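You operate a simulated robot arm through the tools that you are given. There is no shell and no other tool.

You are at the controls of a simulated two-armed robot. One attempt, no reset.

TASK
Fetch the black roll and set it on the purple tray. Then shut the third counter drawer that stands open. Then shut the fourth counter door that stands open. Then put the purple brush on the island top behind the shelf. Then press the phone two key three times. Then put one of the flasks from the island top by the phone on the island top left of the sink. Then fetch the small beaker from the island top before the rack and stand it on the counter over the washer. Then press the orange button to switch it off. Then switch the green switch on. Then close the bottom far drawer. Then open the bottom left side drawer. The order counts. Set down upright: black roll, flask, small beaker.
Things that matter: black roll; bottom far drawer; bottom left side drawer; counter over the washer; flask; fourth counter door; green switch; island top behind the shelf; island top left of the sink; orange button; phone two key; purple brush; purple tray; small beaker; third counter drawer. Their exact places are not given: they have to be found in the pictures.

Only the result counts: the job must be done as asked and must still hold three seconds after the hand-in. Knocking over, shifting, dropping, spilling or breaking anything else fails it.

THE ROBOT
Two 7-joint arms with two-finger parallel grippers on one trunk, on a base that drives. Base frame: it is fixed to the floor where the robot stands at the start and does not move with it; the origin is under the middle of the robot, x ahead of it, y to its left, z up; the surface under the hand at the start is at about z = 0.9. Readings come in m, degrees, newtons and seconds.
The left shoulder is at the start at [0.05, 0.165, 1.173], the right one opposite. With the tool pointing down near the work surface each hand reaches from about 0.24 to 0.7 m from the robot's upright axis, wherever it stands, measured 20 degrees to its own side. Places, roughly: black roll (6x6x8 cm) [0.5, -0.1, 0.9]; bottom far drawer [-4.3, 1.3, 0.2]; bottom left side drawer [-8.2, 0, 0.2]; counter over the washer [-1.4, 2.4, 0.9]; flask [-3.25, -1, 1]; fourth counter door [-1, -1.2, 0.4]; green switch [-3.9, 0.9, 1]; island top behind the shelf [-3.9, 0.7, 0.9]; island top left of the sink [-5, 0.6, 0.9]; orange button [-3.5, 0.5, 1]; phone two key [-3.4, -1.1, 0.9]; purple brush (8x4x12 cm) [-2.7, -0.7, 0.9]; purple tray [0.5, -0.25, 1]; small beaker (5x5x8 cm) [-3.9, -0.8, 0.9]; third counter drawer [-0.6, -0.9, 0.8]. Payload 3.91 kg a hand.
The TCP of each hand is the grasp point between the finger pads, 0.03 m short of the fingertips. In the tool frame z runs along the fingers and y along their closing line. The gripper opens to 0.11 m. The fingers are 0.02 m wide and 0.01 m thick; the gripper's body (0.048 by 0.112 m) begins 0.055 m behind the TCP.
Orientation is told as [roll, pitch, yaw] about the base's x, y, z axes, in that order, counted from this pose: with the fingers straight down and closing along the base's y, the tool's x points along the base's -x, its y along +y and its z along -z.

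THE INTERFACE
- The arms move only by the tool nudge_tool. It takes "left_rows", "right_rows" or both (then of equal length, played together; a hand with none holds still); each is a list of rows, each a list of 6 numbers: the shift along the tool's x, y, z in units of 50 mm (1.0 is 50 mm), then the turn, a rotation vector about the tool's x, y, z in units of 8 degrees (1.0 is 8 degrees). In form: [[dx, dy, dz, ax, ay, az], ...]. A call has 1 to 20 rows; each row shifts and turns the commanded pose from where the row before left it, along the tool's axes as they then stand. "left_hand" and "right_hand" are, for a hand that has rows, the opening, from 0 (shut) to 1 (fully open), set as the call begins (left out, the last holds). A call with a number of a shift or a turn outside -1 to 1 is refused whole. A row lasts 0.2 s, in which the tool goes at most 0.05 m and 8.6 degrees; a call with a longer step from one row to the next is refused whole, and so is a gripper value outside its range. A pose out of reach is approached as far as the arm can. The call stops where the force on the tool passes 40 N (or 10 N more than at its start, if that is more) or the arm is blocked; 0.2 s more then pass. The fingers move at their own pace (about 0.045 m/s each) and stop on an object; they squeeze with about 35 N. The grip force told is the motor's: it shows also when the fingers shut on nothing. Time passes only in rows, and 0.2 s behind the last, so rows that do not move let the fingers close. The reply holds the time, the measured pose of the TCP, the force on the tool along the base axes, the opening and the grip force, in the units named above and with some noise, with the torque about the TCP (base axes, N m) and any sound that the robot's microphone picked up.
- Cameras (640 x 400 px; columns grow to the right, rows downward): "scene" is now at [0.0761, -0.0729, 1.3392]; the picture's right is [-0.85, -0.53, 0.00], its down [-0.32, 0.50, -0.80] and it looks along [0.43, -0.68, -0.59] (base axes); focal length 214 px, centre (320, 200). "left" rides on the left gripper at [0.072, -0.017, -0.103] in its tool frame; the picture's right is [0.23, 0.97, 0.00], its down [-0.76, 0.18, -0.62] and it looks along [-0.61, 0.14, 0.78] (tool axes); focal length 222 px, centre (320, 200). "right" rides on the right gripper at [0.072, 0.017, -0.103] in its tool frame; the picture's right is [-0.23, 0.97, 0.00], its down [-0.76, -0.18, -0.62] and it looks along [-0.61, -0.14, 0.78] (tool axes); focal length 222 px, centre (320, 200).
- snapshot(camera): a new picture of that camera. No time passes.
- lift_body(by): slides the trunk up (or, below 0, down) by that many m; the arms and the scene camera ride with it, the base frame stays. It gives what a move gives, with no picture.
- drive_base(legs): drives the robot by 1 to 6 legs, each [ahead, left, turn to the left] in m, m and degrees, along the robot's own axes; the way and the turn of a leg run together, so that a leg with both is an arc; at most 1.5 m and 180 degrees a leg. The arms and the cameras ride along, it lands a little off, and it stops where it bumps. It gives what a move gives.
- turn_head(pan, tilt): turns the head with the scene camera to pan (to the left, within 80 degrees either way) and tilt (down, from -29 to 69), counted from straight ahead of the robot. It gives what a move gives.
- measure_at(camera, pixels): for up to 12 pixels [column, row] of the newest picture of that camera ("zoom" is the newest enlarged one), the place [x, y, z] in the base frame of the surface seen there, good to about 0.002 m. No time passes.
- close_up(camera, box): a new picture of the part [left, top, right, bottom] of that camera's present view, enlarged. No time passes.
- job_done(): hands the job in; it is judged then, once.

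Open the grippers and draw the arms clear of the work before you hand the job in, unless the task says otherwise.

The tools are called after ">>>" by a JSON object that holds its "name" and its "arguments". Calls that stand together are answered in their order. nudge_tool: Moves the arms, as the interface text tells. Its arguments: {"type":"object","properties":{"left_rows":{"type":"array","items":{"type":"array","items":{"type":"number"}}},"left_hand":{"type":"number"},"right_rows":{"type":"array","items":{"type":"array","items":{"type":"number"}}},"right_hand":{"type":"number"}},"required":[]} The other tools are called the same way: lift_body (by) slides the trunk up or down; drive_base (legs) drives the base; turn_head (pan, tilt) turns the head that bears the scene camera; snapshot (camera) takes a picture; measure_at (camera, pixels) gives the place of the surface under pixels of a picture; close_up (camera, box) takes an enlarged picture of a part of a camera's view; job_done () hands the job in.

At the start:

```text
time_s: 0.0
left_position: [0.4166, -0.0066, 1.1207]
left_orientation: [0.0, 0.1, 0.0]
left_wrist_force: [0.8, 0.2, -0.9]
left_moment: [0.0, -0.01, 0.0]
left_gripper_width: 0.11
left_grip_force: 0.1
right_position: [0.3085, -0.3681, 1.13]
right_orientation: [0.0, 0.1, 0.0]
right_wrist_force: [-0.5, -0.1, -0.5]
right_moment: [0.02, 0.04, 0.0]
right_gripper_width: 0.11
right_grip_force: 0.0
trunk travel left (down, up): [-0.393, 0.11]
robot x, y, heading: [0.0006, -0.0003, 0.0]
head pan, tilt: [-57.8, 36.4]
```

scene: 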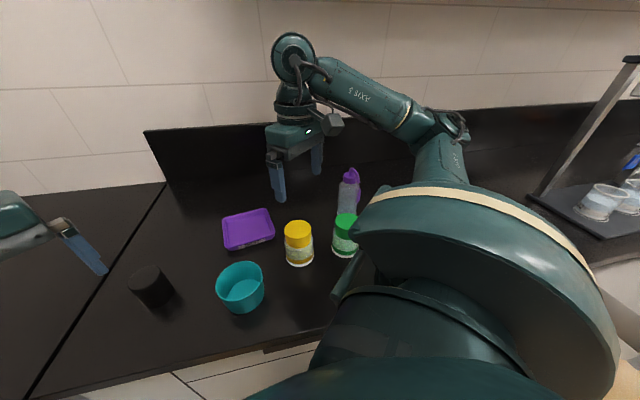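
right: 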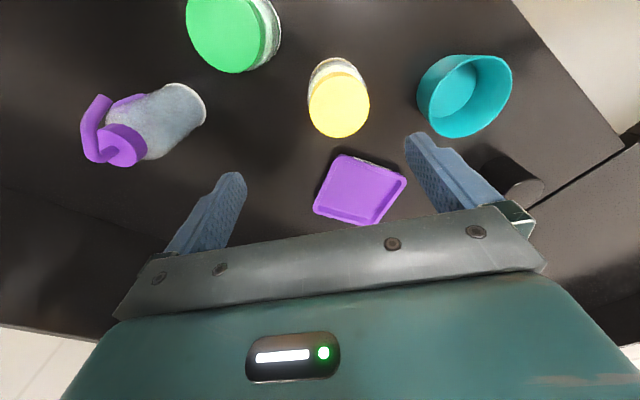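
left: 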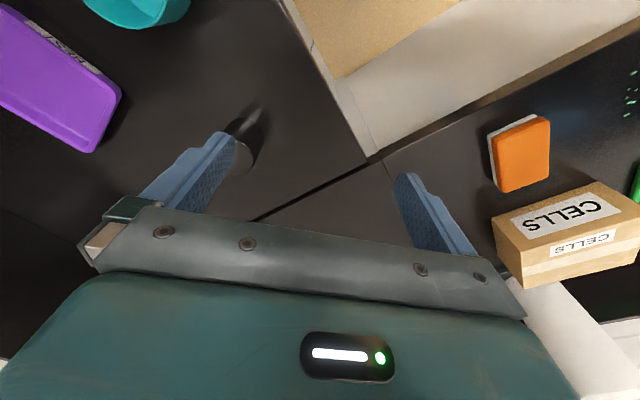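

The scene picture shows the black roll near (150,287) and the purple tray near (248,229). I measure both, along with their neighbours.

>>> {"name": "measure_at", "arguments": {"camera": "scene", "pixels": [[148, 275], [135, 283], [162, 275], [152, 300], [248, 229], [225, 222], [268, 212], [272, 237], [230, 247], [240, 285], [298, 235], [120, 320]]}}

>>> {"name": "close_up", "arguments": {"camera": "scene", "box": [80, 180, 340, 340]}}

```text
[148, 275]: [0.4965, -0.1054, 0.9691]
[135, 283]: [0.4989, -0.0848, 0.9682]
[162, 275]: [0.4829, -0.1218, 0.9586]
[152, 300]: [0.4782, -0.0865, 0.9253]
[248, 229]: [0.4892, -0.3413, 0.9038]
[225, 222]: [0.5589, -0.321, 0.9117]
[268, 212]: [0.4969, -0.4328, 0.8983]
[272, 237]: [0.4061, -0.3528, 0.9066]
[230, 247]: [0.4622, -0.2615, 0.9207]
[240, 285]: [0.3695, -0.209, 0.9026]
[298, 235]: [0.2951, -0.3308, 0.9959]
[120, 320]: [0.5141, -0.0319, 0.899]
```

```text
2.46 times, centred on (210, 260) of scene
```

zoom: 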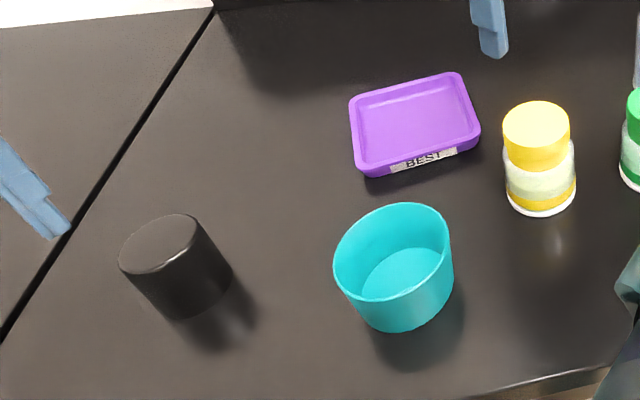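

The zoom shows the roll's top disc centred near (158,243) and the tray corners at (352,100), (460,75), (478,130) and (362,172). I measure them more finely.

>>> {"name": "measure_at", "arguments": {"camera": "zoom", "pixels": [[158, 243], [123, 262], [193, 222], [150, 222], [165, 265], [354, 102], [458, 77], [476, 130], [366, 170], [415, 120], [425, 135], [400, 110]]}}

>>> {"name": "measure_at", "arguments": {"camera": "left", "pixels": [[245, 130], [252, 120], [258, 112], [245, 150], [60, 75], [30, 30], [90, 130], [115, 100], [235, 150], [320, 180]]}}

```text
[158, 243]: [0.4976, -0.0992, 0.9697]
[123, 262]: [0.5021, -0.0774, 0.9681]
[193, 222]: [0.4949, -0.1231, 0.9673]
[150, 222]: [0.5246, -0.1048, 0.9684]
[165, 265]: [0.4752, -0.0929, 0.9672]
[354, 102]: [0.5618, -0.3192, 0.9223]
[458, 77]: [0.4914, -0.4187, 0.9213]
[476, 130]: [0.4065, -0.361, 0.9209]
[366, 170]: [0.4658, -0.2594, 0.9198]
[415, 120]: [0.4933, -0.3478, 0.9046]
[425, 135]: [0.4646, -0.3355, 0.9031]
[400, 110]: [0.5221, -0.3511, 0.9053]
```

```text
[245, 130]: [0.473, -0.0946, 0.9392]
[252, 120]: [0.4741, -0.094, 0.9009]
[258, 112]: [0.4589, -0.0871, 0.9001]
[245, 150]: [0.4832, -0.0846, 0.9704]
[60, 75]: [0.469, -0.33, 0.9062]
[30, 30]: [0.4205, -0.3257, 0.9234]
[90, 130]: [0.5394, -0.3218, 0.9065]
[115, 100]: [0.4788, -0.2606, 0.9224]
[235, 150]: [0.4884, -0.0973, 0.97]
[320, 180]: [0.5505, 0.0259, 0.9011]
```

The roll stands at (0.499,-0.100) with its top at 0.969. The tray centre is (0.481,-0.340), floor at 0.904. Before moving the left arm aside I turn the head to see what is on that side.

>>> {"name": "turn_head", "arguments": {"pan": 20, "tilt": 35}}

>>> {"name": "snapshot", "arguments": {"camera": "scene"}}

```text
time_s: 1.5
left_position: [0.4158, -0.0054, 1.1182]
left_orientation: [0.0, 0.1, 0.0]
left_wrist_force: [0.9, -0.2, 0.2]
left_moment: [0.0, 0.04, -0.03]
left_gripper_width: 0.1101
left_grip_force: 0.0
right_position: [0.3076, -0.3683, 1.1293]
right_orientation: [0.0, 0.0, 0.0]
right_wrist_force: [-0.2, -0.3, 0.0]
right_moment: [-0.01, 0.03, 0.02]
right_gripper_width: 0.1101
right_grip_force: 0.1
trunk travel left (down, up): [-0.393, 0.11]
robot x, y, heading: [-0.0038, -0.0027, 0.1]
head pan, tilt: [20.0, 35.0]
```

```text
taken
```

scene: 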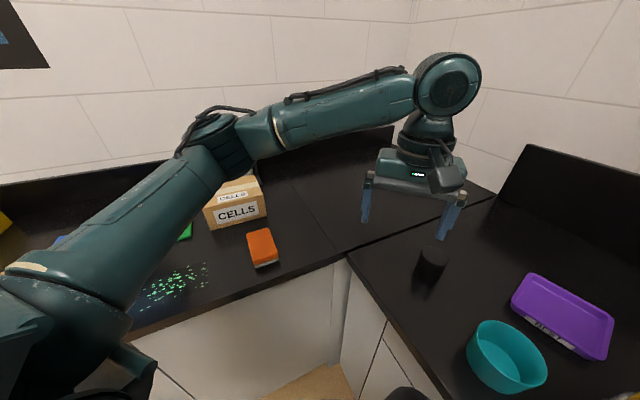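

The left hand hovers right over the roll, with clear space at its upper left. I raise it and move it left to make room for the right arm.

>>> {"name": "nudge_tool", "arguments": {"left_rows": [[0, 0, -0.9, 0, 0, 0], [0, 0.8, -0.5, 0, 0, 0], [0, 0.9, -0.2, 0, 0, 0], [0, 0.9, 0, 0, 0, 0], [0, 0.9, 0, 0, 0, 0], [0, 0, 0, 0, 0, 0]]}}

>>> {"name": "snapshot", "arguments": {"camera": "scene"}}

```text
time_s: 2.9
left_position: [0.4138, 0.1717, 1.1983]
left_orientation: [0.1, 0.1, -0.1]
left_wrist_force: [0.0, 0.3, -0.1]
left_moment: [0.0, 0.0, 0.0]
left_gripper_width: 0.1102
left_grip_force: 0.0
right_position: [0.3079, -0.3691, 1.1309]
right_orientation: [0.0, 0.0, 0.0]
right_wrist_force: [0.2, -0.9, 0.5]
right_moment: [0.0, 0.01, -0.01]
right_gripper_width: 0.1099
right_grip_force: 0.0
trunk travel left (down, up): [-0.393, 0.11]
robot x, y, heading: [-0.0041, 0.0013, 0.4]
head pan, tilt: [20.0, 35.0]
```

```text
taken
```

scene: 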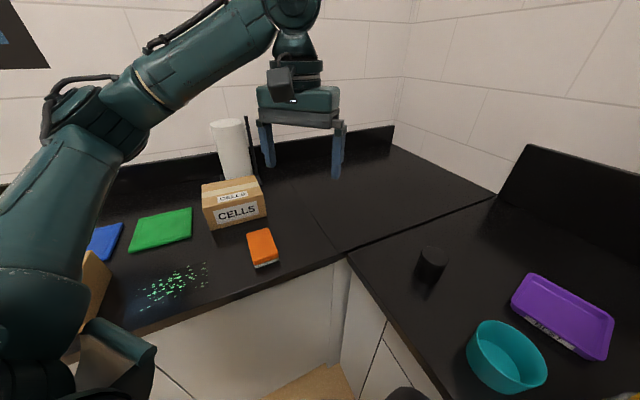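

The roll's surroundings are now free. I bring the right hand over the roll at constant height, then partway down.

>>> {"name": "nudge_tool", "arguments": {"right_rows": [[-0.546, 0.768, 0, 0, 0, 0], [-0.546, 0.768, 0, 0, 0, 0], [-0.546, 0.768, 0, 0, 0, 0], [-0.546, 0.768, 0, 0, 0, 0], [-0.546, 0.768, 0, 0, 0, 0], [-0.546, 0.768, 0, 0, 0, 0], [-0.546, 0.768, 0, 0, 0, 0], [0, 0, 0.8, 0, 0, 0], [0, 0, 0.8, 0, 0, 0], [0, 0, 0, 0, 0, 0], [0, 0, 0, 0, 0, 0]], "right_hand": 1}}

>>> {"name": "snapshot", "arguments": {"camera": "right"}}

>>> {"name": "snapshot", "arguments": {"camera": "scene"}}

```text
time_s: 5.3
left_position: [0.4138, 0.1717, 1.1972]
left_orientation: [0.0, 0.1, 0.0]
left_wrist_force: [-0.5, 0.1, -0.1]
left_moment: [-0.01, 0.01, 0.0]
left_gripper_width: 0.1101
left_grip_force: 0.1
right_position: [0.5021, -0.0998, 1.0474]
right_orientation: [0.0, 0.0, 0.1]
right_wrist_force: [-0.1, -0.5, 0.3]
right_moment: [-0.01, -0.01, -0.03]
right_gripper_width: 0.1099
right_grip_force: 0.1
trunk travel left (down, up): [-0.393, 0.11]
robot x, y, heading: [0.0049, 0.0015, -0.1]
head pan, tilt: [20.0, 35.0]
```

```text
taken
```

right: 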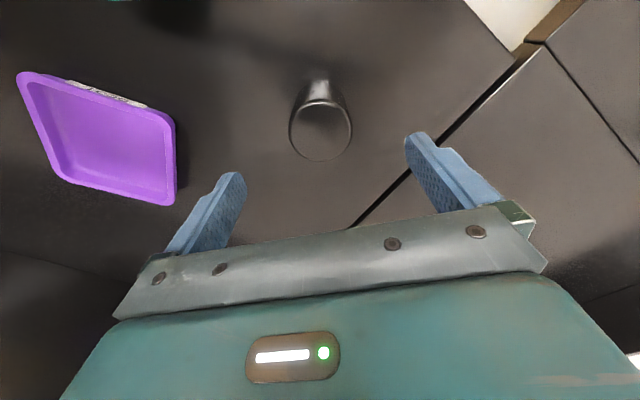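

```text
taken
```

scene: 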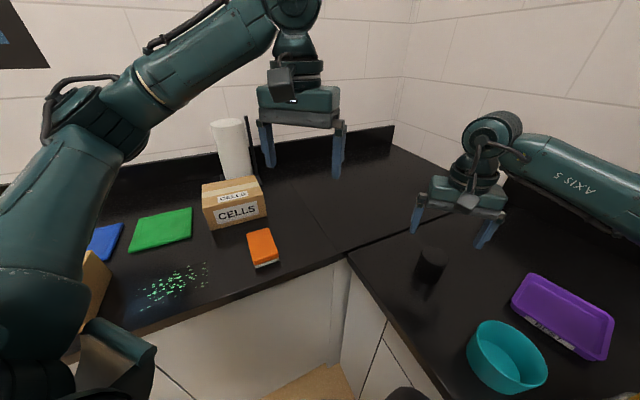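

The right camera shows the roll's top at about (320,130). I measure it again to confirm the alignment before lowering.

>>> {"name": "measure_at", "arguments": {"camera": "right", "pixels": [[320, 132], [293, 125], [349, 132], [322, 104], [318, 158], [120, 140], [172, 204], [20, 76], [60, 180], [172, 120]]}}

```text
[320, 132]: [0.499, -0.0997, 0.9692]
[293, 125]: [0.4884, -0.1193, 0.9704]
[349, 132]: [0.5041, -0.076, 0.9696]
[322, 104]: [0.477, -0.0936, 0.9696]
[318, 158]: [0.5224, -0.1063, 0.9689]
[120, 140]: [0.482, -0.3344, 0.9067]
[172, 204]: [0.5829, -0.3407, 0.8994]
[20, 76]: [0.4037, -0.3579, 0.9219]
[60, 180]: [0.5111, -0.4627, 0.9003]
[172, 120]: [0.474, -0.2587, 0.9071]
```

The roll lies centred under the TCP at (0.499,-0.100). I lower to a TCP height of about 0.953, so the fingertips stay clear of the tray rim later, and close.

>>> {"name": "nudge_tool", "arguments": {"right_rows": [[0.03, 0, 0.7, 0, 0, 0], [0.03, 0, 0.7, 0, 0, 0], [0, 0, 0.5, 0, 0, 0], [0, 0, 0, 0, 0, 0]], "right_hand": 1}}

>>> {"name": "nudge_tool", "arguments": {"right_rows": [[0, 0, 0, 0, 0, 0], [0, 0, 0, 0, 0, 0], [0, 0, 0, 0, 0, 0], [0, 0, 0, 0, 0, 0], [0, 0, 0, 0, 0, 0]], "right_hand": 0}}

```text
time_s: 6.3
left_position: [0.4133, 0.1731, 1.1978]
left_orientation: [0.0, 0.0, 0.0]
left_wrist_force: [0.3, -0.1, 0.5]
left_moment: [0.01, -0.01, -0.02]
left_gripper_width: 0.1099
left_grip_force: 0.0
right_position: [0.5, -0.0976, 0.9521]
right_orientation: [-0.1, -0.1, 0.0]
right_wrist_force: [0.0, -0.4, -0.8]
right_moment: [0.03, -0.01, -0.01]
right_gripper_width: 0.1101
right_grip_force: 0.1
trunk travel left (down, up): [-0.393, 0.11]
robot x, y, heading: [0.0002, 0.0017, 0.3]
head pan, tilt: [20.0, 35.0]
```

```text
time_s: 7.5
left_position: [0.4152, 0.1734, 1.1988]
left_orientation: [0.0, 0.0, -0.1]
left_wrist_force: [0.2, 0.3, 0.3]
left_moment: [-0.02, -0.01, 0.02]
left_gripper_width: 0.1099
left_grip_force: 0.1
right_position: [0.4993, -0.0978, 0.9519]
right_orientation: [0.0, 0.0, 0.0]
right_wrist_force: [0.3, -0.6, -0.2]
right_moment: [-0.05, 0.01, 0.01]
right_gripper_width: 0.0548
right_grip_force: 35.0
trunk travel left (down, up): [-0.393, 0.11]
robot x, y, heading: [0.0001, -0.0002, -0.1]
head pan, tilt: [20.0, 35.0]
```

The grip holds at 0.055 m width. I lift, carry the roll over the tray centre and look before lowering.

>>> {"name": "nudge_tool", "arguments": {"right_rows": [[0, 0, -0.8, 0, 0, 0], [0, 0, -0.8, 0, 0, 0], [0.06, -0.807, 0, 0, 0, 0], [0.06, -0.807, 0, 0, 0, 0], [0.06, -0.807, 0, 0, 0, 0], [0.06, -0.807, 0, 0, 0, 0], [0.06, -0.807, 0, 0, 0, 0], [0.06, -0.807, 0, 0, 0, 0], [0, 0, 0, 0, 0, 0], [0, 0, 0, 0, 0, 0]]}}

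>>> {"name": "turn_head", "arguments": {"pan": -30, "tilt": 45}}

>>> {"name": "snapshot", "arguments": {"camera": "scene"}}

>>> {"name": "snapshot", "arguments": {"camera": "right"}}

```text
time_s: 9.7
left_position: [0.4143, 0.1725, 1.1986]
left_orientation: [0.0, 0.0, 0.0]
left_wrist_force: [0.5, 0.0, 0.0]
left_moment: [-0.01, 0.01, 0.02]
left_gripper_width: 0.1099
left_grip_force: 0.0
right_position: [0.4802, -0.3451, 1.0329]
right_orientation: [0.0, 0.0, 0.0]
right_wrist_force: [-0.1, 0.8, 0.1]
right_moment: [0.03, 0.0, 0.0]
right_gripper_width: 0.0001
right_grip_force: 34.9
trunk travel left (down, up): [-0.393, 0.11]
robot x, y, heading: [0.0044, -0.0037, -0.2]
head pan, tilt: [20.0, 35.0]
```

```text
time_s: 10.9
left_position: [0.4144, 0.1729, 1.1988]
left_orientation: [0.0, 0.0, 0.0]
left_wrist_force: [-0.1, -0.6, 0.3]
left_moment: [0.01, -0.01, -0.01]
left_gripper_width: 0.1098
left_grip_force: 0.0
right_position: [0.4787, -0.3442, 1.0336]
right_orientation: [0.0, 0.0, 0.0]
right_wrist_force: [0.6, 0.2, 0.2]
right_moment: [-0.03, 0.03, 0.01]
right_gripper_width: 0.0
right_grip_force: 35.2
trunk travel left (down, up): [-0.393, 0.11]
robot x, y, heading: [-0.0008, 0.0002, 0.0]
head pan, tilt: [-30.0, 45.0]
```

```text
taken
```

scene: 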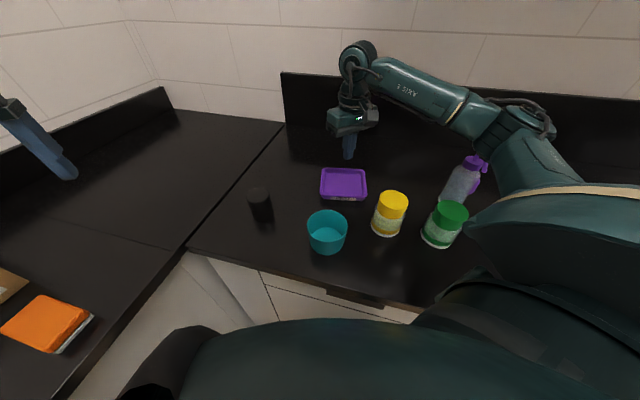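

```text
taken
```

right: 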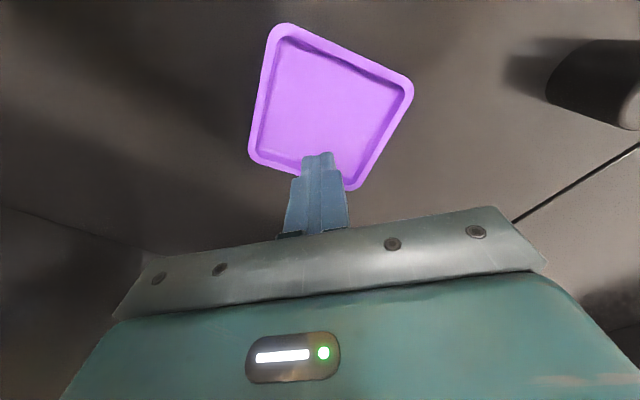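

The fingers are shut at width 0 and the roll is still standing at about (260,200) on the counter, so it slipped out during the lift. I check exactly where it is now.

>>> {"name": "close_up", "arguments": {"camera": "scene", "box": [220, 140, 380, 240]}}

>>> {"name": "measure_at", "arguments": {"camera": "scene", "pixels": [[259, 193], [250, 196], [269, 194], [262, 215], [259, 188], [259, 199]]}}

```text
4.00 times, centred on (300, 190) of scene
```

zoom: 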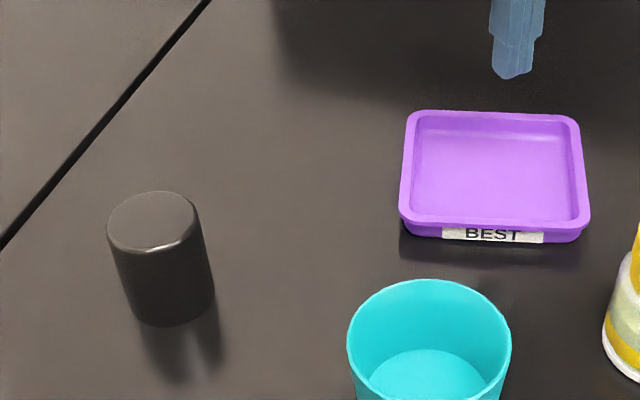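

```text
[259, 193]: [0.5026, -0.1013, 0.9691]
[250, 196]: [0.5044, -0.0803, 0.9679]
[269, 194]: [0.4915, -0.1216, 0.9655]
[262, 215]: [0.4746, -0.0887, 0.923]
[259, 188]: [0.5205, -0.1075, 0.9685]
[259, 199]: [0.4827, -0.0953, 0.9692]
```

The roll is upright at (0.501,-0.101). I return over it with an open hand and grasp deeper; this time I will lift slowly.

>>> {"name": "nudge_tool", "arguments": {"right_rows": [[0, 0, -0.6, 0, 0, 0], [-0.073, 0.813, 0, 0, 0, 0], [-0.073, 0.813, 0, 0, 0, 0], [-0.073, 0.813, 0, 0, 0, 0], [-0.073, 0.813, 0, 0, 0, 0], [-0.073, 0.813, 0, 0, 0, 0], [-0.073, 0.813, 0, 0, 0, 0], [0, 0, 0, 0, 0, 0], [0, 0, 0, 0, 0, 0]], "right_hand": 1}}

>>> {"name": "snapshot", "arguments": {"camera": "right"}}

>>> {"name": "measure_at", "arguments": {"camera": "right", "pixels": [[320, 120], [300, 120], [340, 120], [320, 110], [320, 135]]}}

```text
time_s: 12.9
left_position: [0.4144, 0.1725, 1.1983]
left_orientation: [0.0, 0.0, 0.0]
left_wrist_force: [0.5, -0.3, 0.5]
left_moment: [0.01, 0.02, 0.0]
left_gripper_width: 0.1098
left_grip_force: 0.0
right_position: [0.5009, -0.0943, 1.0655]
right_orientation: [0.1, 0.0, -0.1]
right_wrist_force: [-0.9, 0.3, 0.7]
right_moment: [-0.01, -0.03, -0.02]
right_gripper_width: 0.1102
right_grip_force: 0.0
trunk travel left (down, up): [-0.393, 0.11]
robot x, y, heading: [-0.0024, 0.0005, 0.0]
head pan, tilt: [-30.0, 45.0]
```

```text
taken
```

right: 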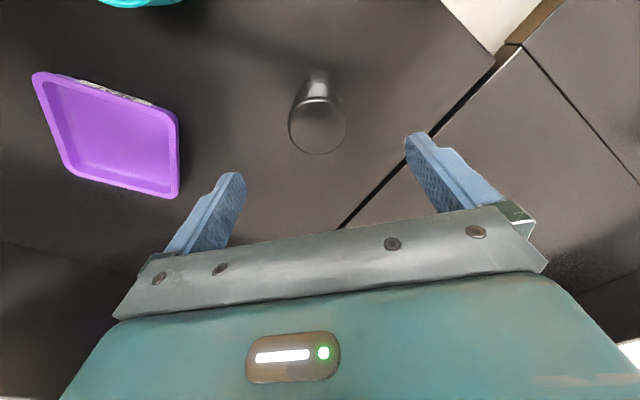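

```text
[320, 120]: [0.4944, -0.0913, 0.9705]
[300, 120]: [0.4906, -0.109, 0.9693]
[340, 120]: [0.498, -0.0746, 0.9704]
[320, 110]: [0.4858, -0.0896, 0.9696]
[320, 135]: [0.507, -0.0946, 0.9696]
```

The roll's top is centred near (317,127), at about (0.500,-0.096). I lower deeper to about z 0.937, close and let the grip settle for longer.

>>> {"name": "nudge_tool", "arguments": {"right_rows": [[0, -0.02, 0.8, 0, 0, 0], [0, 0, 0.8, 0, 0, 0], [0, 0, 0.6, 0, 0, 0], [0, 0, 0.37, 0, 0, 0], [0, 0, 0, 0, 0, 0]], "right_hand": 1}}

>>> {"name": "nudge_tool", "arguments": {"right_rows": [[0, 0, 0, 0, 0, 0], [0, 0, 0, 0, 0, 0], [0, 0, 0, 0, 0, 0], [0, 0, 0, 0, 0, 0], [0, 0, 0, 0, 0, 0], [0, 0, 0, 0, 0, 0], [0, 0, 0, 0, 0, 0], [0, 0, 0, 0, 0, 0]], "right_hand": 0}}

>>> {"name": "nudge_tool", "arguments": {"right_rows": [[0, 0, -0.05, 0, 0, 0], [0, 0, -0.1, 0, 0, 0], [0, 0, -0.1, 0, 0, 0], [0, 0, -0.1, 0, 0, 0], [0, 0, -0.1, 0, 0, 0], [0, 0, 0, 0, 0, 0]]}}

```text
time_s: 14.1
left_position: [0.4151, 0.1732, 1.1984]
left_orientation: [0.0, 0.0, 0.0]
left_wrist_force: [-0.2, -0.3, 0.5]
left_moment: [0.0, 0.02, -0.03]
left_gripper_width: 0.1101
left_grip_force: 0.1
right_position: [0.4997, -0.1013, 0.9354]
right_orientation: [0.0, 0.0, 0.0]
right_wrist_force: [0.5, -0.4, 0.4]
right_moment: [-0.02, -0.02, 0.01]
right_gripper_width: 0.1101
right_grip_force: 0.1
trunk travel left (down, up): [-0.393, 0.11]
robot x, y, heading: [0.0011, 0.0021, 0.0]
head pan, tilt: [-30.0, 45.0]
```

```text
time_s: 15.9
left_position: [0.4141, 0.1719, 1.1989]
left_orientation: [0.0, -0.1, 0.0]
left_wrist_force: [0.0, 0.7, -0.3]
left_moment: [0.02, 0.0, -0.01]
left_gripper_width: 0.1102
left_grip_force: 0.0
right_position: [0.4997, -0.1026, 0.9364]
right_orientation: [0.0, 0.0, 0.0]
right_wrist_force: [0.7, -0.3, 0.2]
right_moment: [0.0, 0.0, 0.0]
right_gripper_width: 0.0548
right_grip_force: 34.6
trunk travel left (down, up): [-0.393, 0.11]
robot x, y, heading: [-0.0004, 0.0038, -0.1]
head pan, tilt: [-30.0, 45.0]
```

```text
time_s: 17.3
left_position: [0.4157, 0.173, 1.1982]
left_orientation: [0.1, 0.0, 0.0]
left_wrist_force: [0.1, 0.0, 0.3]
left_moment: [-0.01, 0.01, -0.01]
left_gripper_width: 0.1098
left_grip_force: 0.1
right_position: [0.4974, -0.099, 0.9587]
right_orientation: [0.0, -0.1, -0.1]
right_wrist_force: [-0.2, -0.1, -1.0]
right_moment: [0.0, -0.02, -0.02]
right_gripper_width: 0.0549
right_grip_force: 34.9
trunk travel left (down, up): [-0.393, 0.11]
robot x, y, heading: [0.0004, -0.0032, 0.2]
head pan, tilt: [-30.0, 45.0]
```

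The width still reads 0.055 after a 22 mm slow lift. I check by picture whether the roll came up or slid.

>>> {"name": "close_up", "arguments": {"camera": "scene", "box": [200, 130, 360, 230]}}

>>> {"name": "snapshot", "arguments": {"camera": "right"}}

```text
4.00 times, centred on (280, 180) of scene
```

zoom: 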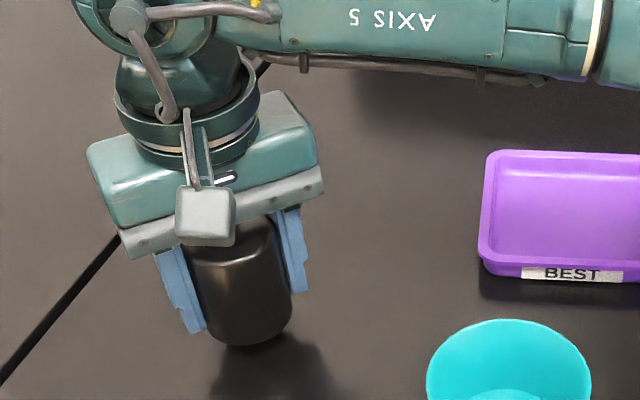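

```text
taken
```

right: 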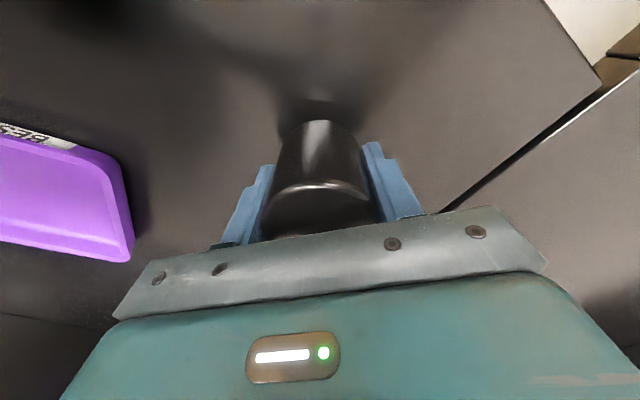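

I measure the roll's bottom edge and top in the zoom and right pictures, to see if it hangs in the fingers or has slid.

>>> {"name": "measure_at", "arguments": {"camera": "zoom", "pixels": [[245, 335], [245, 320], [240, 250], [250, 360], [195, 320], [235, 285]]}}

>>> {"name": "measure_at", "arguments": {"camera": "right", "pixels": [[320, 215], [320, 190], [320, 130], [320, 160], [320, 110]]}}

```text
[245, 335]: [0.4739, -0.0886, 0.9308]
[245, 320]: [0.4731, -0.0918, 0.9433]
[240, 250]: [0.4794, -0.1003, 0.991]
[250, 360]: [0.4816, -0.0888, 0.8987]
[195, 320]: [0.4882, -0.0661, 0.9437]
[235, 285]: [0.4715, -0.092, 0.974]
```

```text
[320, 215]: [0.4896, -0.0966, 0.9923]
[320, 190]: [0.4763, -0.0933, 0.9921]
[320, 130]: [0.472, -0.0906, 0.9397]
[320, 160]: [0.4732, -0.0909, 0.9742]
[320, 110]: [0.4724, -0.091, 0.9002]
```

The roll's top went from 0.969 to 0.992, so it moves with the hand when lifted slowly. I keep lifting gently, then move slowly towards the tray with ramped speed.

>>> {"name": "nudge_tool", "arguments": {"right_rows": [[0, 0, -0.05, 0, 0, 0], [0, 0, -0.1, 0, 0, 0], [0, 0, -0.12, 0, 0, 0], [0, 0, -0.12, 0, 0, 0], [0, 0, -0.12, 0, 0, 0], [0, 0, -0.12, 0, 0, 0], [0, 0, -0.08, 0, 0, 0], [0, -0.05, 0, 0, 0, 0], [0, -0.1, 0, 0, 0, 0], [0.02, -0.2, 0, 0, 0, 0], [0.02, -0.3, 0, 0, 0, 0], [0.02, -0.3, 0, 0, 0, 0], [0.02, -0.3, 0, 0, 0, 0], [0.02, -0.3, 0, 0, 0, 0], [0.02, -0.3, 0, 0, 0, 0], [0.02, -0.3, 0, 0, 0, 0], [0.02, -0.2, 0, 0, 0, 0], [0, -0.1, 0, 0, 0, 0], [0, -0.05, 0, 0, 0, 0]]}}

>>> {"name": "snapshot", "arguments": {"camera": "right"}}

```text
time_s: 21.3
left_position: [0.4153, 0.1715, 1.1993]
left_orientation: [0.0, 0.0, 0.0]
left_wrist_force: [-0.3, 0.9, 0.0]
left_moment: [-0.02, 0.0, -0.05]
left_gripper_width: 0.1099
left_grip_force: 0.0
right_position: [0.4933, -0.2244, 0.9943]
right_orientation: [0.1, 0.0, 0.0]
right_wrist_force: [-0.5, 0.2, -1.6]
right_moment: [0.02, 0.02, -0.01]
right_gripper_width: 0.0551
right_grip_force: 34.6
trunk travel left (down, up): [-0.393, 0.11]
robot x, y, heading: [-0.0024, -0.0009, 0.1]
head pan, tilt: [-30.0, 45.0]
```

```text
taken
```

right: 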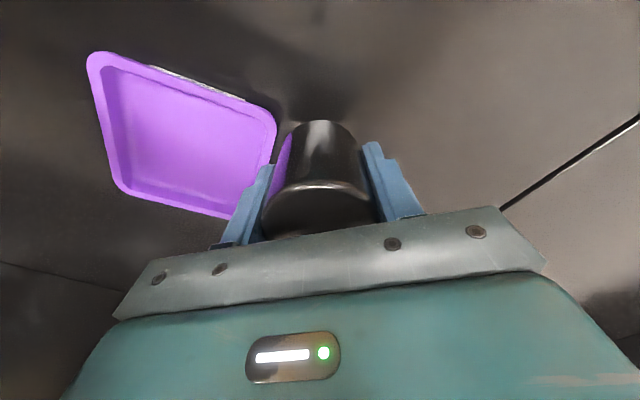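

The roll is still held. I continue the remaining 0.116 m to the tray centre, then turn the hand about 35° so the fingers close along the tray's long side.

>>> {"name": "nudge_tool", "arguments": {"right_rows": [[0, -0.1, 0, 0, 0, 0], [0.03, -0.2, 0, 0, 0, 0], [0.03, -0.3, 0, 0, 0, 0], [0.04, -0.3, 0, 0, 0, 0], [0.04, -0.3, 0, 0, 0, 0], [0.04, -0.3, 0, 0, 0, 0], [0.03, -0.3, 0, 0, 0, 0], [0.02, -0.3, 0, 0, 0, 0], [0, -0.15, 0, 0, 0, 0], [0, -0.06, 0, 0, 0, 0], [0, 0, 0, 0, 0, 0.2], [0, 0, 0, 0, 0, 0.5], [0, 0, 0, 0, 0, 0.7], [0, 0, 0, 0, 0, 0.7], [0, 0, 0, 0, 0, 0.7], [0, 0, 0, 0, 0, 0.7], [0, 0, 0, 0, 0, 0.6], [0, 0, 0, 0, 0, 0.25], [0, 0, 0, 0, 0, 0]]}}

>>> {"name": "snapshot", "arguments": {"camera": "right"}}

>>> {"name": "close_up", "arguments": {"camera": "scene", "box": [270, 130, 430, 230]}}

```text
time_s: 25.3
left_position: [0.4149, 0.173, 1.1988]
left_orientation: [0.0, -0.1, 0.0]
left_wrist_force: [1.0, 0.0, 0.8]
left_moment: [0.03, 0.0, 0.03]
left_gripper_width: 0.1101
left_grip_force: 0.0
right_position: [0.4813, -0.3395, 0.994]
right_orientation: [0.0, 0.0, -34.8]
right_wrist_force: [0.1, -0.8, -1.3]
right_moment: [0.0, -0.01, 0.01]
right_gripper_width: 0.0549
right_grip_force: 34.7
trunk travel left (down, up): [-0.393, 0.11]
robot x, y, heading: [-0.0015, 0.0042, 0.2]
head pan, tilt: [-30.0, 45.0]
```

```text
taken
```

right: 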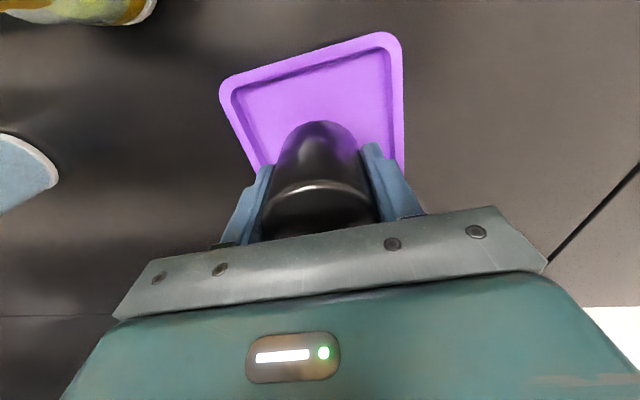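

```text
4.00 times, centred on (350, 180) of scene
```

zoom: 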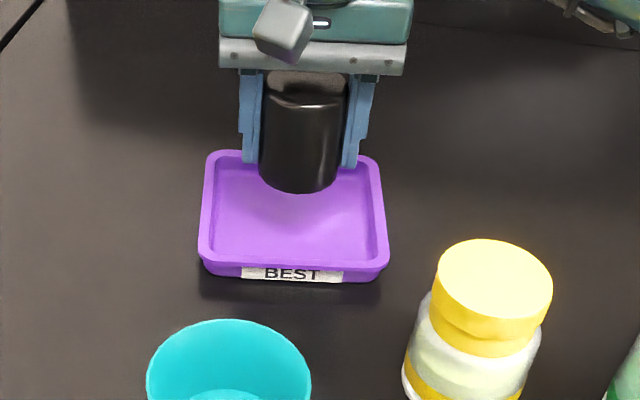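

The fingers are now aligned with the tray's long side. I re-measure the tray corners and inner floor to check centring before lowering.

>>> {"name": "measure_at", "arguments": {"camera": "zoom", "pixels": [[213, 160], [374, 164], [382, 255], [206, 248], [222, 172], [370, 240], [228, 240], [366, 180], [300, 180], [270, 185], [330, 185], [298, 215]]}}

>>> {"name": "measure_at", "arguments": {"camera": "right", "pixels": [[226, 90], [390, 40], [400, 160], [250, 165], [320, 90], [320, 125]]}}

```text
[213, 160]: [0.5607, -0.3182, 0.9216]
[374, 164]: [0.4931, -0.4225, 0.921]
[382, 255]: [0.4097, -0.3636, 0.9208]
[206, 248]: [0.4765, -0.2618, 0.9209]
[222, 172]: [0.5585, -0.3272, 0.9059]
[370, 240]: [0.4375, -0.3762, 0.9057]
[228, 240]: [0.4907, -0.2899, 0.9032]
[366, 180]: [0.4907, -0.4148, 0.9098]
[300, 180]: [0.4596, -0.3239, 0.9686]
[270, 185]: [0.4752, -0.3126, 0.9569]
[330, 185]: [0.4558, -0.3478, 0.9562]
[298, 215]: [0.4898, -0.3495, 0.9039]
```

```text
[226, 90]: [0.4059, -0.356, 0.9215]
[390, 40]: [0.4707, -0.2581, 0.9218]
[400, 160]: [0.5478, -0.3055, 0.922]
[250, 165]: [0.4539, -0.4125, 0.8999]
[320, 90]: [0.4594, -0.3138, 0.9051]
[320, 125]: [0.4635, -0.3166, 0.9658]
```

Tray centre by this measure is (0.485,-0.3415), so I shift 4 mm and lower the roll gently by 52 mm, toward the floor at 0.904.

>>> {"name": "nudge_tool", "arguments": {"right_rows": [[-0.09, 0.01, 0.05, 0, 0, 0], [0, 0, 0.12, 0, 0, 0], [0, 0, 0.15, 0, 0, 0], [0, 0, 0.15, 0, 0, 0], [0, 0, 0.15, 0, 0, 0], [0, 0, 0.15, 0, 0, 0], [0, 0, 0.12, 0, 0, 0], [0, 0, 0.08, 0, 0, 0], [0, 0, 0.06, 0, 0, 0], [0, 0, 0, 0, 0, 0]]}}

>>> {"name": "snapshot", "arguments": {"camera": "right"}}

>>> {"name": "close_up", "arguments": {"camera": "scene", "box": [270, 130, 430, 230]}}

```text
time_s: 27.5
left_position: [0.4145, 0.172, 1.1988]
left_orientation: [0.0, 0.0, -0.1]
left_wrist_force: [-0.5, 0.6, -0.5]
left_moment: [-0.01, -0.02, 0.0]
left_gripper_width: 0.11
left_grip_force: 0.0
right_position: [0.4868, -0.3424, 0.9423]
right_orientation: [0.1, 0.0, -34.8]
right_wrist_force: [0.4, 1.6, -1.7]
right_moment: [0.02, 0.0, -0.03]
right_gripper_width: 0.0544
right_grip_force: 34.9
trunk travel left (down, up): [-0.393, 0.11]
robot x, y, heading: [-0.0013, 0.0016, -0.2]
head pan, tilt: [-30.0, 45.0]
```

```text
taken
```

right: 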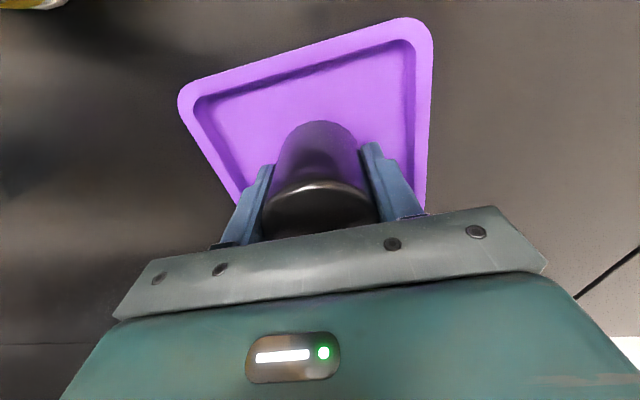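

```text
4.00 times, centred on (350, 180) of scene
```

zoom: 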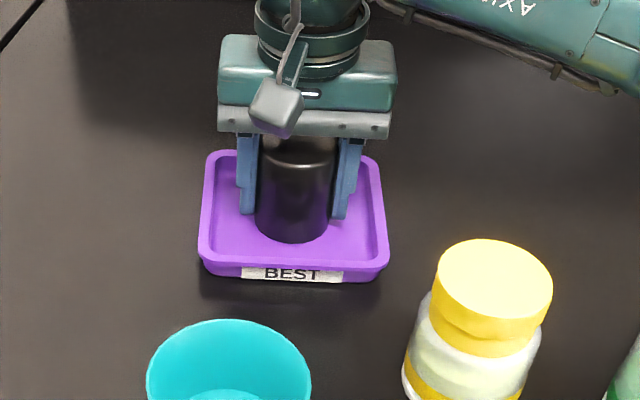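

The roll sits centrally over the tray floor, a couple of mm up. I lower 2 mm more and check the contact force.

>>> {"name": "nudge_tool", "arguments": {"right_rows": [[0, 0, 0.02, 0, 0, 0], [0, 0, 0.02, 0, 0, 0], [0, 0, 0, 0, 0, 0]]}}

```text
time_s: 28.3
left_position: [0.4138, 0.1727, 1.2002]
left_orientation: [0.0, 0.0, 0.0]
left_wrist_force: [0.6, 0.3, -0.6]
left_moment: [0.03, 0.02, 0.0]
left_gripper_width: 0.1099
left_grip_force: 0.2
right_position: [0.4853, -0.3425, 0.9418]
right_orientation: [0.1, -0.2, -34.7]
right_wrist_force: [1.2, -1.8, 11.8]
right_moment: [-0.09, 0.11, 0.03]
right_gripper_width: 0.0549
right_grip_force: 35.0
trunk travel left (down, up): [-0.393, 0.11]
robot x, y, heading: [-0.0007, 0.0032, 0.1]
head pan, tilt: [-30.0, 45.0]
```

The wrist shows 11.8 N upward, so the roll is on the tray floor. I open only to about 0.068 m inside the rim, then draw straight up.

>>> {"name": "nudge_tool", "arguments": {"right_rows": [[0, 0, -0.02, 0, 0, 0], [0, 0, 0, 0, 0, 0], [0, 0, 0, 0, 0, 0]], "right_hand": 0.64}}

>>> {"name": "snapshot", "arguments": {"camera": "right"}}

```text
time_s: 29.1
left_position: [0.4145, 0.1725, 1.1991]
left_orientation: [0.0, 0.1, -0.1]
left_wrist_force: [0.5, 0.3, 0.2]
left_moment: [0.01, 0.05, -0.01]
left_gripper_width: 0.1103
left_grip_force: 0.0
right_position: [0.4841, -0.3418, 0.9403]
right_orientation: [0.1, 0.0, -34.8]
right_wrist_force: [-0.2, -0.1, -0.9]
right_moment: [0.0, -0.02, 0.0]
right_gripper_width: 0.0705
right_grip_force: 0.0
trunk travel left (down, up): [-0.393, 0.11]
robot x, y, heading: [0.0032, -0.0001, 0.1]
head pan, tilt: [-30.0, 45.0]
```

```text
taken
```

right: 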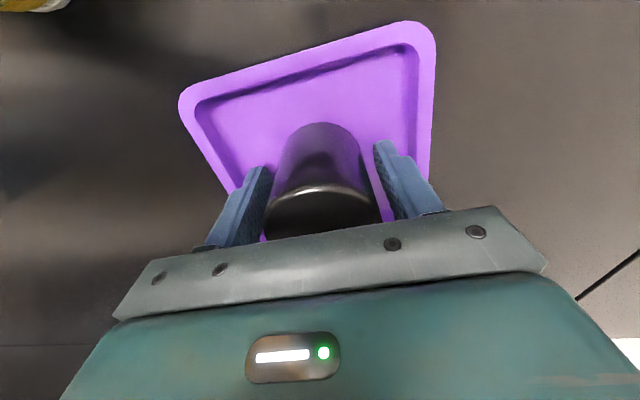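

The fingers are clear of the roll on both sides. I raise the hand straight up by about 0.19 m.

>>> {"name": "nudge_tool", "arguments": {"right_rows": [[0, 0, -0.2, 0, 0, 0], [0, 0, -0.4, 0, 0, 0], [0, 0, -0.6, 0, 0, 0], [0, 0, -0.8, 0, 0, 0], [0, 0, -0.9, 0, 0, 0], [0, 0, -0.9, 0, 0, 0], [0, 0, 0, 0, 0, 0]]}}

>>> {"name": "close_up", "arguments": {"camera": "scene", "box": [270, 130, 430, 230]}}

>>> {"name": "snapshot", "arguments": {"camera": "right"}}

```text
time_s: 30.7
left_position: [0.4135, 0.1733, 1.1992]
left_orientation: [0.0, -0.1, 0.1]
left_wrist_force: [-1.0, 0.4, -0.2]
left_moment: [0.02, 0.02, -0.02]
left_gripper_width: 0.11
left_grip_force: 0.1
right_position: [0.4847, -0.3421, 1.1301]
right_orientation: [0.0, 0.0, -34.8]
right_wrist_force: [-0.2, 0.5, 0.3]
right_moment: [-0.02, 0.01, -0.02]
right_gripper_width: 0.07
right_grip_force: 0.1
trunk travel left (down, up): [-0.393, 0.11]
robot x, y, heading: [-0.0027, 0.0018, 0.2]
head pan, tilt: [-30.0, 45.0]
```

```text
4.00 times, centred on (350, 180) of scene
```

zoom: 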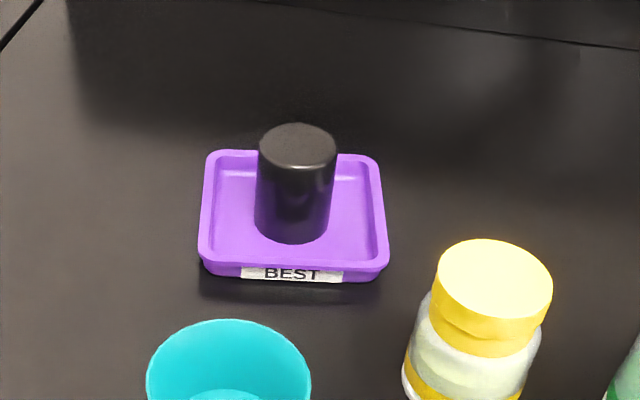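

```text
taken
```

right: 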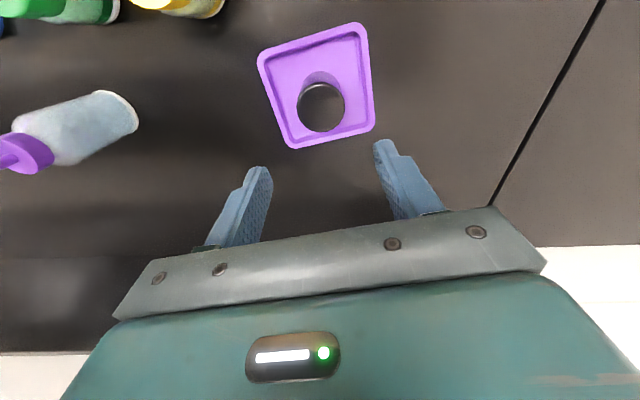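

The roll stands upright in the tray. Next I survey the room with the head to find the open drawer and door and plan a driving path.

>>> {"name": "turn_head", "arguments": {"pan": -80, "tilt": 30}}

>>> {"name": "snapshot", "arguments": {"camera": "scene"}}

>>> {"name": "turn_head", "arguments": {"pan": 80, "tilt": 30}}

>>> {"name": "snapshot", "arguments": {"camera": "scene"}}

```text
time_s: 31.9
left_position: [0.4147, 0.1723, 1.1982]
left_orientation: [0.0, 0.1, 0.0]
left_wrist_force: [-0.5, -0.1, -0.7]
left_moment: [0.03, -0.01, 0.03]
left_gripper_width: 0.1103
left_grip_force: 0.0
right_position: [0.4856, -0.3403, 1.1303]
right_orientation: [0.0, 0.1, -34.8]
right_wrist_force: [0.3, -0.5, 0.1]
right_moment: [-0.07, 0.03, -0.01]
right_gripper_width: 0.0704
right_grip_force: 0.1
trunk travel left (down, up): [-0.393, 0.11]
robot x, y, heading: [0.0005, 0.0011, 0.2]
head pan, tilt: [-80.0, 30.0]
```

```text
taken
```

scene: 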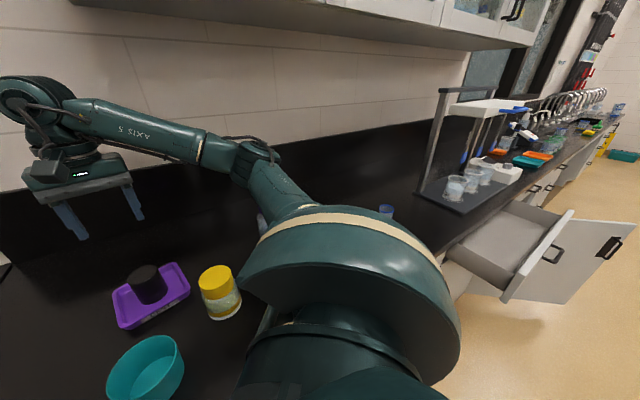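

```text
time_s: 34.3
left_position: [0.4144, 0.172, 1.1996]
left_orientation: [0.0, 0.0, 0.0]
left_wrist_force: [0.0, 0.0, 0.2]
left_moment: [-0.01, -0.01, 0.02]
left_gripper_width: 0.11
left_grip_force: 0.1
right_position: [0.4841, -0.3415, 1.1293]
right_orientation: [0.0, 0.0, -34.8]
right_wrist_force: [0.4, 0.2, -0.4]
right_moment: [-0.01, -0.01, 0.01]
right_gripper_width: 0.0706
right_grip_force: 0.0
trunk travel left (down, up): [-0.393, 0.11]
robot x, y, heading: [0.0008, -0.0023, -0.1]
head pan, tilt: [80.0, 30.0]
```

```text
taken
```

scene: 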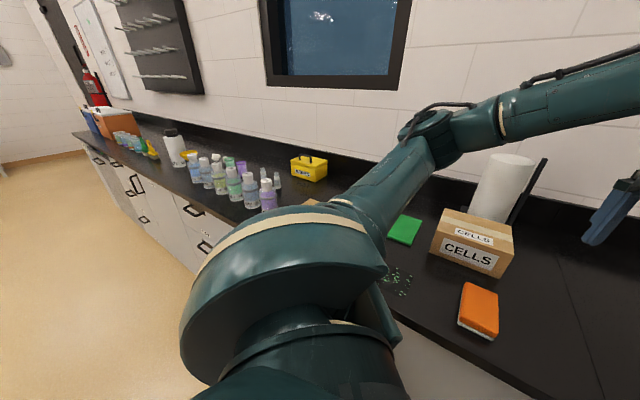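

The pan -80 picture showed an open drawer near (560,250) with an open door behind it, and a counter running far away. I turn back there to measure the layout.

>>> {"name": "measure_at", "arguments": {"camera": "scene", "pixels": [[80, 135], [150, 185], [300, 250], [420, 300], [500, 380], [30, 170], [100, 250], [300, 165], [265, 185], [60, 100], [190, 170], [480, 310]]}}

>>> {"name": "turn_head", "arguments": {"pan": -80, "tilt": 20}}

>>> {"name": "snapshot", "arguments": {"camera": "scene"}}

```text
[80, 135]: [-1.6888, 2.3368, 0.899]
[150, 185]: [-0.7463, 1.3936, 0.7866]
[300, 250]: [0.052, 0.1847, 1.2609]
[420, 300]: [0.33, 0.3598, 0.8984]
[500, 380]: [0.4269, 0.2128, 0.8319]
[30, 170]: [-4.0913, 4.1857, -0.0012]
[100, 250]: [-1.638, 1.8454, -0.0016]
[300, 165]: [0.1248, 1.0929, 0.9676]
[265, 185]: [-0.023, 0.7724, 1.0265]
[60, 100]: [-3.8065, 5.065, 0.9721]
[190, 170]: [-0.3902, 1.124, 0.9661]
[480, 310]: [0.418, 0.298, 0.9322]
```

```text
time_s: 36.8
left_position: [0.4147, 0.1723, 1.1988]
left_orientation: [0.0, 0.1, 0.0]
left_wrist_force: [0.1, -0.8, 1.1]
left_moment: [-0.02, 0.0, -0.04]
left_gripper_width: 0.11
left_grip_force: 0.0
right_position: [0.4852, -0.3429, 1.1311]
right_orientation: [0.0, 0.0, -34.8]
right_wrist_force: [-0.2, 0.6, -0.9]
right_moment: [-0.02, 0.01, 0.0]
right_gripper_width: 0.0706
right_grip_force: 0.1
trunk travel left (down, up): [-0.393, 0.11]
robot x, y, heading: [0.0032, -0.0033, -0.2]
head pan, tilt: [-80.0, 20.0]
```

```text
taken
```

scene: 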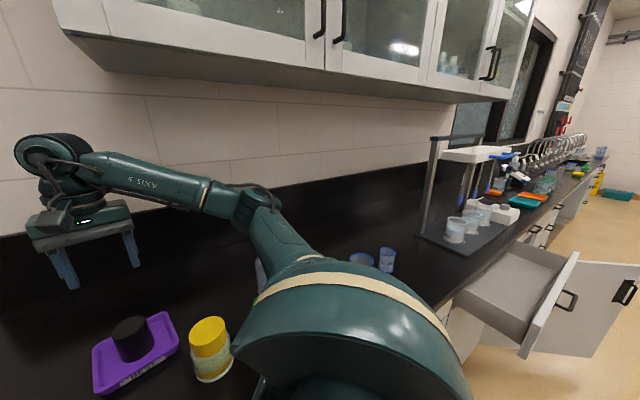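

The room's counters run diagonally to the base frame. I measure the open drawer at (560,300), the open door at (600,310) and the counter edge.

>>> {"name": "measure_at", "arguments": {"camera": "scene", "pixels": [[576, 258], [522, 352], [638, 268], [590, 352], [566, 300], [625, 292], [438, 305], [540, 240], [510, 260], [490, 330], [560, 212], [610, 192]]}}

>>> {"name": "close_up", "arguments": {"camera": "scene", "box": [400, 170, 640, 370]}}

```text
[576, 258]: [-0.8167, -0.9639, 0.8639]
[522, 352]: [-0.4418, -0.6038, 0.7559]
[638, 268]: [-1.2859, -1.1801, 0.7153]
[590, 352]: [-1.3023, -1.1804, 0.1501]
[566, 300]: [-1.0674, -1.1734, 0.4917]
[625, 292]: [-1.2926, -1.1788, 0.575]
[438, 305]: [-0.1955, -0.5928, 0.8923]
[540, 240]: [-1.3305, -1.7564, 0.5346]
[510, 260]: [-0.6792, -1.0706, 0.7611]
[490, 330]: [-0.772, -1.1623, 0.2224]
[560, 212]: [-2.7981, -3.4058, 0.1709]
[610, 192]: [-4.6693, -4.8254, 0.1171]
```

```text
2.00 times, centred on (520, 270) of scene
```

zoom: 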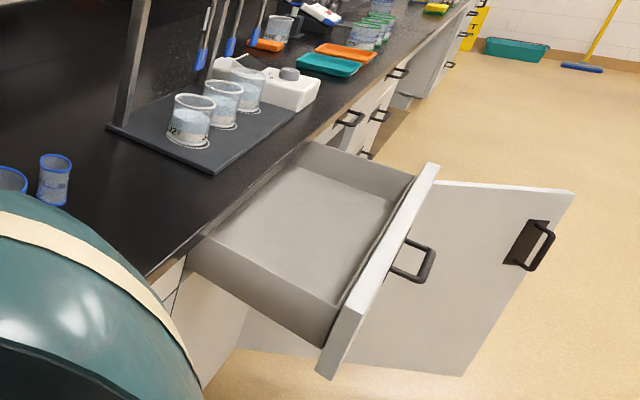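

The drawer front spans about (-0.82,-0.96) to (-0.44,-0.60), and the door runs from its hinge near (-0.77,-1.16) to its free edge near (-1.30,-1.18). Before driving I tuck both hands closer to the body.

>>> {"name": "nudge_tool", "arguments": {"right_rows": [[0, 0, -0.3, 0, 0, -0.9], [0, 0, -0.3, 0, 0, -0.9], [0, 0, -0.3, 0, 0, -0.9], [0, 0, -0.2, 0, 0, -0.9], [0, 0, 0, 0, 0, -0.75], [0.7, 0.3, 0, 0, 0, 0], [0.7, 0.4, 0, 0, 0, 0], [0.7, 0.4, 0, 0, 0, 0], [0.7, 0.4, 0, 0, 0, 0], [0.7, 0.4, 0, 0, 0, 0], [0, 0, 0, 0, 0, 0]], "left_rows": [[0.3, 0, 0, 0, 0, 0], [0.5, 0.1, 0, 0, 0, 0], [0.5, 0.1, 0, 0, 0, 0], [0.5, 0.2, 0, 0, 0, 0], [0.4, 0.2, 0, 0, 0, 0], [0.2, 0.2, 0, 0, 0, 0], [0, 0.2, 0, 0, 0, 0], [0, 0, 0, 0, 0, 0], [0, 0, 0, 0, 0, 0], [0, 0, 0, 0, 0, 0], [0, 0, 0, 0, 0, 0]]}}

>>> {"name": "snapshot", "arguments": {"camera": "scene"}}

```text
time_s: 39.2
left_position: [0.2982, 0.2195, 1.1999]
left_orientation: [0.0, 0.0, -0.1]
left_wrist_force: [0.4, 0.2, 0.4]
left_moment: [-0.02, 0.0, 0.01]
left_gripper_width: 0.11
left_grip_force: 0.0
right_position: [0.3078, -0.2455, 1.1875]
right_orientation: [0.0, 0.0, 0.0]
right_wrist_force: [-0.1, 0.1, -0.9]
right_moment: [-0.01, -0.02, 0.04]
right_gripper_width: 0.0708
right_grip_force: 0.1
trunk travel left (down, up): [-0.393, 0.11]
robot x, y, heading: [-0.0018, 0.0009, 0.0]
head pan, tilt: [-80.0, 20.0]
```

```text
taken
```

scene: 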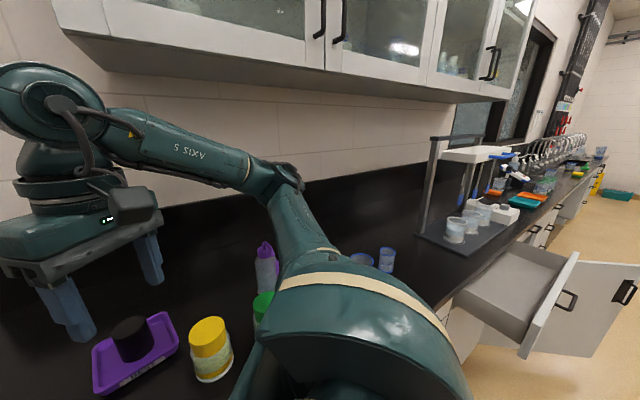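

The hands are tucked at x≈0.3. I measure the elbow, the rack posts and the beakers to judge clearance while backing away.

>>> {"name": "measure_at", "arguments": {"camera": "scene", "pixels": [[290, 172], [270, 200], [436, 140], [422, 235], [475, 155], [455, 230], [387, 258], [470, 235], [60, 100], [240, 165], [600, 350], [500, 395]]}}

```text
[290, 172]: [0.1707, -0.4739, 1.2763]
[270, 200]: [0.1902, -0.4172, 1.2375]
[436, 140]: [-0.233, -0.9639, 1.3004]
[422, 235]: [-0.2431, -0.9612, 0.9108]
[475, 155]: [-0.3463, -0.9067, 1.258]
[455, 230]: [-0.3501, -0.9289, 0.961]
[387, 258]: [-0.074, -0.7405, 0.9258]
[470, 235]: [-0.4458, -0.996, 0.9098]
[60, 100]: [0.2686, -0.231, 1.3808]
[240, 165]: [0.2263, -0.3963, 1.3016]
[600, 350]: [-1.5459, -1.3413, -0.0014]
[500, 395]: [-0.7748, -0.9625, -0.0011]
```

The elbow sits at (0.17,-0.47,1.28) and the rack post is at (-0.23,-0.96), so backing along -x is clear. I back up 0.3 m, then look around to both sides.

>>> {"name": "drive_base", "arguments": {"legs": [[-0.3, 0, 0], [0, 0, -45]]}}

>>> {"name": "turn_head", "arguments": {"pan": -80, "tilt": 20}}

>>> {"name": "snapshot", "arguments": {"camera": "scene"}}

```text
time_s: 43.2
left_position: [0.0628, -0.0449, 1.1998]
left_orientation: [0.0, 0.1, -43.4]
left_wrist_force: [0.2, 0.8, -0.3]
left_moment: [-0.03, -0.02, 0.04]
left_gripper_width: 0.1099
left_grip_force: 0.0
right_position: [-0.2479, -0.3908, 1.1885]
right_orientation: [0.0, 0.0, -43.4]
right_wrist_force: [0.6, 0.6, -0.1]
right_moment: [-0.03, -0.05, -0.02]
right_gripper_width: 0.0703
right_grip_force: 0.2
trunk travel left (down, up): [-0.393, 0.11]
robot x, y, heading: [-0.3066, 0.0, -43.4]
head pan, tilt: [-80.0, 20.0]
```

```text
time_s: 43.9
left_position: [0.0626, -0.0447, 1.1997]
left_orientation: [0.1, 0.0, -43.4]
left_wrist_force: [0.0, -0.2, 0.0]
left_moment: [-0.01, 0.01, -0.02]
left_gripper_width: 0.11
left_grip_force: 0.0
right_position: [-0.2502, -0.3911, 1.1879]
right_orientation: [0.1, 0.0, -43.5]
right_wrist_force: [0.2, -0.1, 0.6]
right_moment: [-0.01, 0.02, 0.01]
right_gripper_width: 0.0705
right_grip_force: 0.0
trunk travel left (down, up): [-0.393, 0.11]
robot x, y, heading: [-0.2993, 0.0016, -43.4]
head pan, tilt: [-80.0, 20.0]
```

```text
taken
```

scene: 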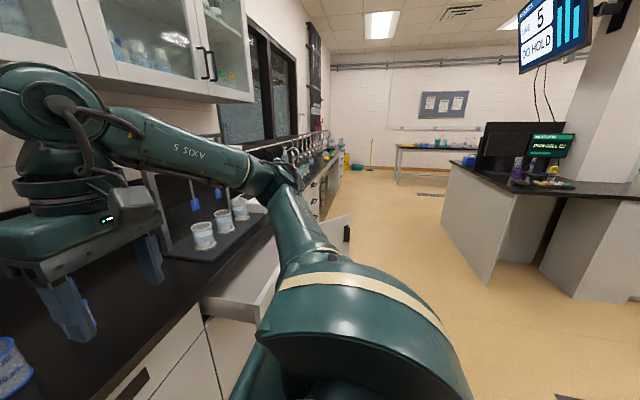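

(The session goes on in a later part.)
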